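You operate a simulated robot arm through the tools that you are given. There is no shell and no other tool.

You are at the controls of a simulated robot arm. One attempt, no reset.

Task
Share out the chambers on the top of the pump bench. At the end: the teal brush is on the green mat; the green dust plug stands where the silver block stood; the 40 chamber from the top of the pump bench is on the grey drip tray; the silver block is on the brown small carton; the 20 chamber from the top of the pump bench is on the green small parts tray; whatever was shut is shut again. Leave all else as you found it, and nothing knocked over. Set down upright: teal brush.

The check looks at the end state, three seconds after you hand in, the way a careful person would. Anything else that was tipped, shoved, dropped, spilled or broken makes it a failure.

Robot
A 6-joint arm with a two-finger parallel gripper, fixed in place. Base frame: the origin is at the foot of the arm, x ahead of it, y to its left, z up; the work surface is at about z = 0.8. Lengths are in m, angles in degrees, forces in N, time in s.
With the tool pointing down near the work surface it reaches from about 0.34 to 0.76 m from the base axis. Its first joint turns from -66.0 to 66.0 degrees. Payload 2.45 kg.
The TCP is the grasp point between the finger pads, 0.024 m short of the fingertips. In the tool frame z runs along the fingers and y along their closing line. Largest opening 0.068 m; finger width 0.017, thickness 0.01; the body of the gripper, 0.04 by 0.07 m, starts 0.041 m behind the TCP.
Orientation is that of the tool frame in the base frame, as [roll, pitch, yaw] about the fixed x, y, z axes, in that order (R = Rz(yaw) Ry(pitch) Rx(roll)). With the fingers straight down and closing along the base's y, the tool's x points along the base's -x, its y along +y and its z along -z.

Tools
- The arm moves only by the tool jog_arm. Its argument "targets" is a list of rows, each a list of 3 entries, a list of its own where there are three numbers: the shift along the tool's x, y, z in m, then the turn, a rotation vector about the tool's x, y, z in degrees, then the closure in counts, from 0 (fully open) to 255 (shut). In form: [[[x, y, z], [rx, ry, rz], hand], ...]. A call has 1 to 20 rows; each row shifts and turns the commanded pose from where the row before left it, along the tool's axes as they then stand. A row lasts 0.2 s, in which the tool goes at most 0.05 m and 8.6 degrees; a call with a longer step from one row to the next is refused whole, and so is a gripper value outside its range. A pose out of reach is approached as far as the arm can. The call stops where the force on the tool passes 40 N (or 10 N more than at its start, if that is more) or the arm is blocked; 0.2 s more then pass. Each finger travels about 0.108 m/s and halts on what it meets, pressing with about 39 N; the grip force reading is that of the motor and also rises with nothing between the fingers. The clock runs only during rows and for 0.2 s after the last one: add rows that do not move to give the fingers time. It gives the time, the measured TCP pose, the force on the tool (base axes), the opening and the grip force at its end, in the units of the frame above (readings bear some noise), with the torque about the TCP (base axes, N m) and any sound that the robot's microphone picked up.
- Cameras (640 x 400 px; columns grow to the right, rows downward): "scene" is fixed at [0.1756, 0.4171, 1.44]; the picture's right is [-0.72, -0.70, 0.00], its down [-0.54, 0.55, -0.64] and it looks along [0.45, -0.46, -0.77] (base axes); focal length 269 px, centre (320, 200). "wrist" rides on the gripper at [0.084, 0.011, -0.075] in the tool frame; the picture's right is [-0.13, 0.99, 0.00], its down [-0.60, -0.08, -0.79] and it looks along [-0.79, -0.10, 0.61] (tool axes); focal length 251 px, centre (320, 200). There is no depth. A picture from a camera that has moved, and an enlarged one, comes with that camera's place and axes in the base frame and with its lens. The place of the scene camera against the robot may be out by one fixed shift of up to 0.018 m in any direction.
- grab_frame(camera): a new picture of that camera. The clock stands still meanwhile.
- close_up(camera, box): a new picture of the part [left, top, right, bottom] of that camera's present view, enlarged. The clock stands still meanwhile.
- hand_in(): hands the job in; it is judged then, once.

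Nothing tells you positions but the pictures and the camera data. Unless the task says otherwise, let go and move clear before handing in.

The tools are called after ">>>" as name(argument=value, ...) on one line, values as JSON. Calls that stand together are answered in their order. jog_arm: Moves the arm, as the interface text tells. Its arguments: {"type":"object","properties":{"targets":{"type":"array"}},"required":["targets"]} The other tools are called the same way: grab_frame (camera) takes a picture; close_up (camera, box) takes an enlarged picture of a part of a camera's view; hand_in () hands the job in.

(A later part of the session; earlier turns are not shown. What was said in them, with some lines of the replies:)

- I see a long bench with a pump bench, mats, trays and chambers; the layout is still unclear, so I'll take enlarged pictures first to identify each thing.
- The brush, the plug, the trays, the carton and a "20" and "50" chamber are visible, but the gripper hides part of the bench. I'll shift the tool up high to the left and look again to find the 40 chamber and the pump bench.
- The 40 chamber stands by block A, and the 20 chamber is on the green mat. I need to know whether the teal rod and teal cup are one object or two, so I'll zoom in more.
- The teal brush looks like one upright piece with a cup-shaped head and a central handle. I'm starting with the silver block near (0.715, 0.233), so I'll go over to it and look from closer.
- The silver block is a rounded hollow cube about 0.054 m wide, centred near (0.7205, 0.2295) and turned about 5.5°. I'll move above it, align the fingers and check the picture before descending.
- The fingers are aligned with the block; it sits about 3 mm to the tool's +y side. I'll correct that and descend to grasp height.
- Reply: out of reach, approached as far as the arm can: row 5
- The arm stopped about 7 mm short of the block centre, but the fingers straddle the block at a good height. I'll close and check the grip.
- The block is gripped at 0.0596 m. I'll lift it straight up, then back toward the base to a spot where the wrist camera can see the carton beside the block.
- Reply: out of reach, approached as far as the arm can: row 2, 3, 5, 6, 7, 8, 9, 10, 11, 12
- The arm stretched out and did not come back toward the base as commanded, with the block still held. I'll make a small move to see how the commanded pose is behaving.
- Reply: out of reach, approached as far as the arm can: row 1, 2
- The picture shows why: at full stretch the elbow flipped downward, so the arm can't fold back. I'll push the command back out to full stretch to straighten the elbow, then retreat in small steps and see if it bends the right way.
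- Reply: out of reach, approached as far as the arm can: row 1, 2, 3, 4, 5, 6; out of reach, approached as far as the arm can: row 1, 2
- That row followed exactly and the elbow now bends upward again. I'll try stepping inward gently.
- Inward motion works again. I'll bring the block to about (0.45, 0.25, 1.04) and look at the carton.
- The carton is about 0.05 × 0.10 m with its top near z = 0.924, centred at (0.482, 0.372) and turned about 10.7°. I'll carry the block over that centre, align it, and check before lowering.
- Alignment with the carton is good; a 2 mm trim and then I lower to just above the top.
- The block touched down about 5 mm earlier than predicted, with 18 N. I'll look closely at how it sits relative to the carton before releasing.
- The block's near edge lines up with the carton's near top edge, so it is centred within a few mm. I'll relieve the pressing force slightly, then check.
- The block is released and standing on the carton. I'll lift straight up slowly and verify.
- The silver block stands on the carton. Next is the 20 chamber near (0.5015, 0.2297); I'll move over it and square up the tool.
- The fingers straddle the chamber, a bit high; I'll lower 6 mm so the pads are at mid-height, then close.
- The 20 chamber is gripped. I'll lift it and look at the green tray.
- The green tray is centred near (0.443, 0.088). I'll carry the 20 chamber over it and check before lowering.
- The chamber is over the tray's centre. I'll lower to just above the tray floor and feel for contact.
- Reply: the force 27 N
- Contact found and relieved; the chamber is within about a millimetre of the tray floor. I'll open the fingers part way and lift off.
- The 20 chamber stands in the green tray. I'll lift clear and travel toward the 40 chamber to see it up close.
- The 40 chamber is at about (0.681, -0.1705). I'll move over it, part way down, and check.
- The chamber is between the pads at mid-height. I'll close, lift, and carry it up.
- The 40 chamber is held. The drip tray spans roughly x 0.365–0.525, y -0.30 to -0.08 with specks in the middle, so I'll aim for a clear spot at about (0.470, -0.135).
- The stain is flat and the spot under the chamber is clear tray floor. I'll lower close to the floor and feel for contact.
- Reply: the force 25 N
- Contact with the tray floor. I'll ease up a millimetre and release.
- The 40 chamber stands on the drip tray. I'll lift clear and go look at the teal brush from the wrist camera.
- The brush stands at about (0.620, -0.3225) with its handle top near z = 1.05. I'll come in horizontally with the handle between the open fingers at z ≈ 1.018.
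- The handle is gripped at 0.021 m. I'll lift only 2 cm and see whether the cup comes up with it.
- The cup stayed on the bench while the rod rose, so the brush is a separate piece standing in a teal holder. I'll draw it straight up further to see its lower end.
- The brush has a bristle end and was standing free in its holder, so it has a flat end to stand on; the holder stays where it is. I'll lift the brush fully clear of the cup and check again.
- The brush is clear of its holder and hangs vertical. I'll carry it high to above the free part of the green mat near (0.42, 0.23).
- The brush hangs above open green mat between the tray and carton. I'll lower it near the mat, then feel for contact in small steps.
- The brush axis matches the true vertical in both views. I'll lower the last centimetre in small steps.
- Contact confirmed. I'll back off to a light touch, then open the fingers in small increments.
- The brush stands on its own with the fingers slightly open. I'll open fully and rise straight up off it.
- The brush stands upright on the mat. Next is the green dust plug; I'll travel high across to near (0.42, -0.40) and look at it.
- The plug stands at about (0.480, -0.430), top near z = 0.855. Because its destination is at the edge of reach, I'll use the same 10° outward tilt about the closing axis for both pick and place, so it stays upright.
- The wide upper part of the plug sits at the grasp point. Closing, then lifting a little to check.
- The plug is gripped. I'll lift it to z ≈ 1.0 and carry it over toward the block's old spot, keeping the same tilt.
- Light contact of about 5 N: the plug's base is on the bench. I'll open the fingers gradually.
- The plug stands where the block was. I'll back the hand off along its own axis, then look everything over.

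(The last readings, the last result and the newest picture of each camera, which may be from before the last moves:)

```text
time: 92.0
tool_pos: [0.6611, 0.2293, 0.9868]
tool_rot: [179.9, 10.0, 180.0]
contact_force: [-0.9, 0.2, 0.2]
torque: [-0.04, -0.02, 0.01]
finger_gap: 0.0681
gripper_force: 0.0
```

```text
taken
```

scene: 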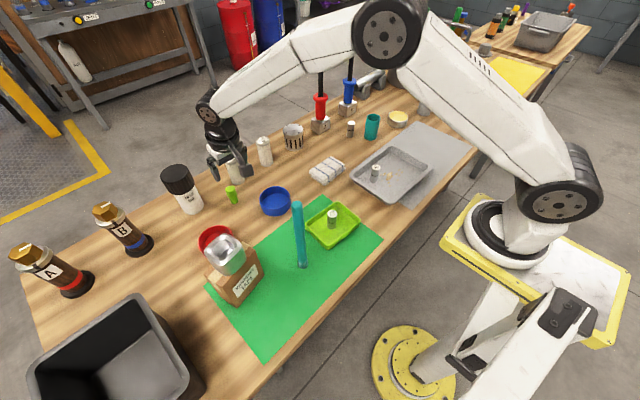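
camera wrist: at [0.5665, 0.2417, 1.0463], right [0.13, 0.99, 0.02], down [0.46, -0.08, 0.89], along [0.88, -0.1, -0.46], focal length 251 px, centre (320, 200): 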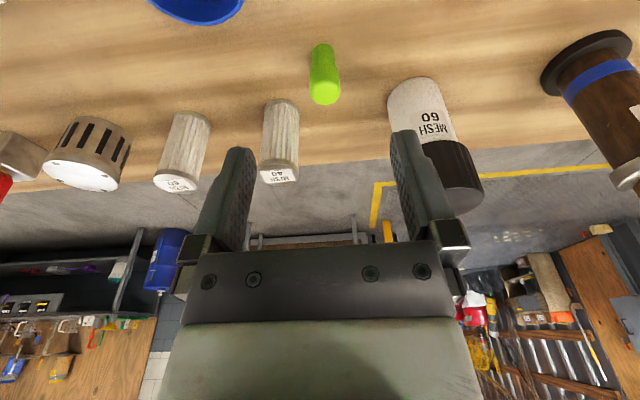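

All items are where they should be. I'll undo the tilt and move the arm back to a clear spot well away from the brush, then do a final inspection.

>>> jog_arm(targets=[[[0.02, -0.01, -0.03], [0, 0, 0], 0], [[0.02, -0.01, -0.035], [0, 0, 0], 0], [[0, 0, 0], [0, 5, 0], 0], [[0, 0, 0], [0, 5, 0], 0], [[0.03, -0.03, -0.01], [0, 0, 0], 0], [[0.03, -0.03, -0.01], [0, 0, 0], 0], [[0.03, -0.03, -0.01], [0, 0, 0], 0], [[0.03, -0.03, -0.01], [0, 0, 0], 0], [[0.03, -0.03, 0], [0, 0, 0], 0], [[0.02, -0.03, 0], [0, 0, 0], 0], [[0, 0, 0], [0, 0, 0], 0]])

>>> grab_frame(camera="scene")

>>> grab_frame(camera="wrist")

>>> close_up(camera="scene", box=[160, 160, 400, 310])

>>> close_up(camera="scene", box=[300, 60, 480, 210])

```text
time: 94.4
tool_pos: [0.4445, 0.0316, 1.0823]
tool_rot: [180.0, 0.0, 180.0]
contact_force: [0.2, 0.5, 0.2]
torque: [-0.01, -0.02, 0.01]
finger_gap: 0.068
gripper_force: 0.1
```

```text
taken
```

scene: 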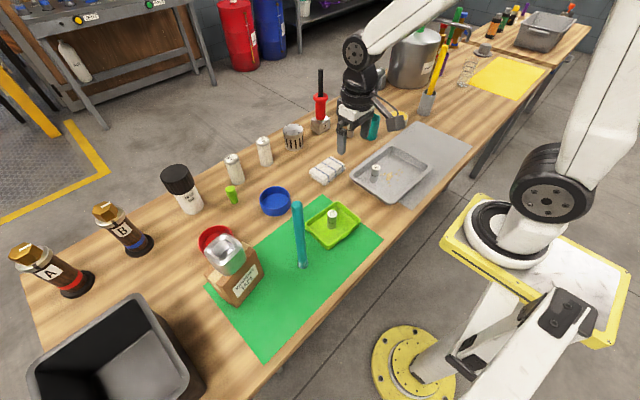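

```text
taken
camera wrist: at [0.362, 0.0426, 1.1571], right [0.13, 0.99, 0.0], down [0.6, -0.08, 0.79], along [0.79, -0.1, -0.61], focal length 251 px, centre (320, 200)
```

wrist: 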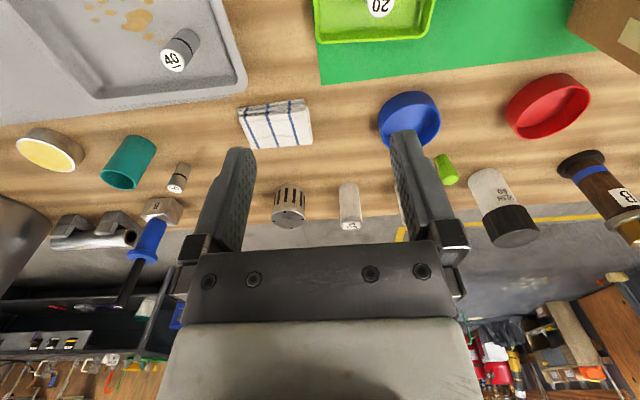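

```text
2.67 times, centred on (280, 235) of scene
camera zoom: at [0.1756, 0.4171, 1.44], right [-0.72, -0.7, 0.0], down [-0.54, 0.55, -0.64], along [0.45, -0.46, -0.77], focal length 718 px, centre (427, 107)
```

zoom: 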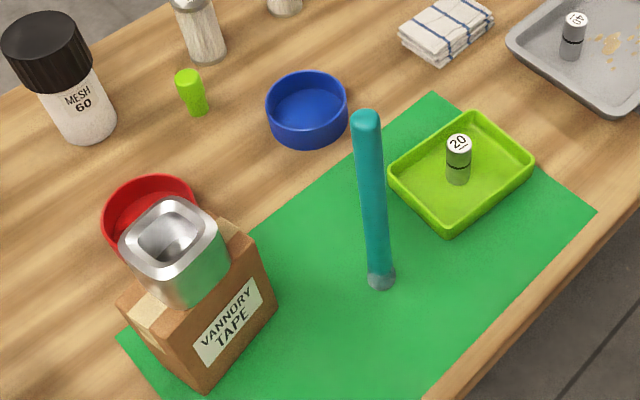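

```text
2.67 times, centred on (390, 135) of scene
camera zoom: at [0.1756, 0.4171, 1.44], right [-0.72, -0.7, 0.0], down [-0.54, 0.55, -0.64], along [0.45, -0.46, -0.77], focal length 718 px, centre (133, 373)
```

zoom: 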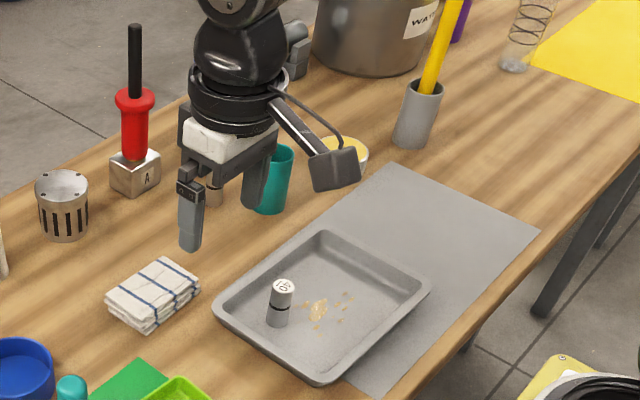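

Final check of the pictures:
- The teal brush stands upright on the green mat.
- The green plug stands where the silver block was.
- The 40 chamber is on the grey drip tray, and the 20 chamber is in the green tray.
- The silver block is on the carton.

Nothing else looks moved or tipped, nothing was opened, and the arm is clear, so I'm handing in.

>>> hand_in()

```text
The job is handed in.
```

The job is handed in, and the last pictures showed every item in its place; no result has come back yet.

- **Teal brush:** it stands upright on its bristle end on the green mat. It turned out to be a separate piece standing in a teal holder, so I left the holder where it was and moved only the brush.
- **Green dust plug:** it stands upright within a few millimetres of where the silver block stood.
- **40 chamber:** it stands on the grey drip tray, clear of the stain in the middle.
- **20 chamber:** it stands in the green small parts tray.
- **Silver block:** it sits on top of the brown small carton, overhanging the far edge by about 7 mm. It looked stable through the rest of the run.
- **Shut items:** I opened nothing, so nothing needed shutting.

While carrying the block, the arm's elbow flipped at full stretch and I had to work it back. The block stayed gripped, and nothing was touched or shifted as far as the pictures show.
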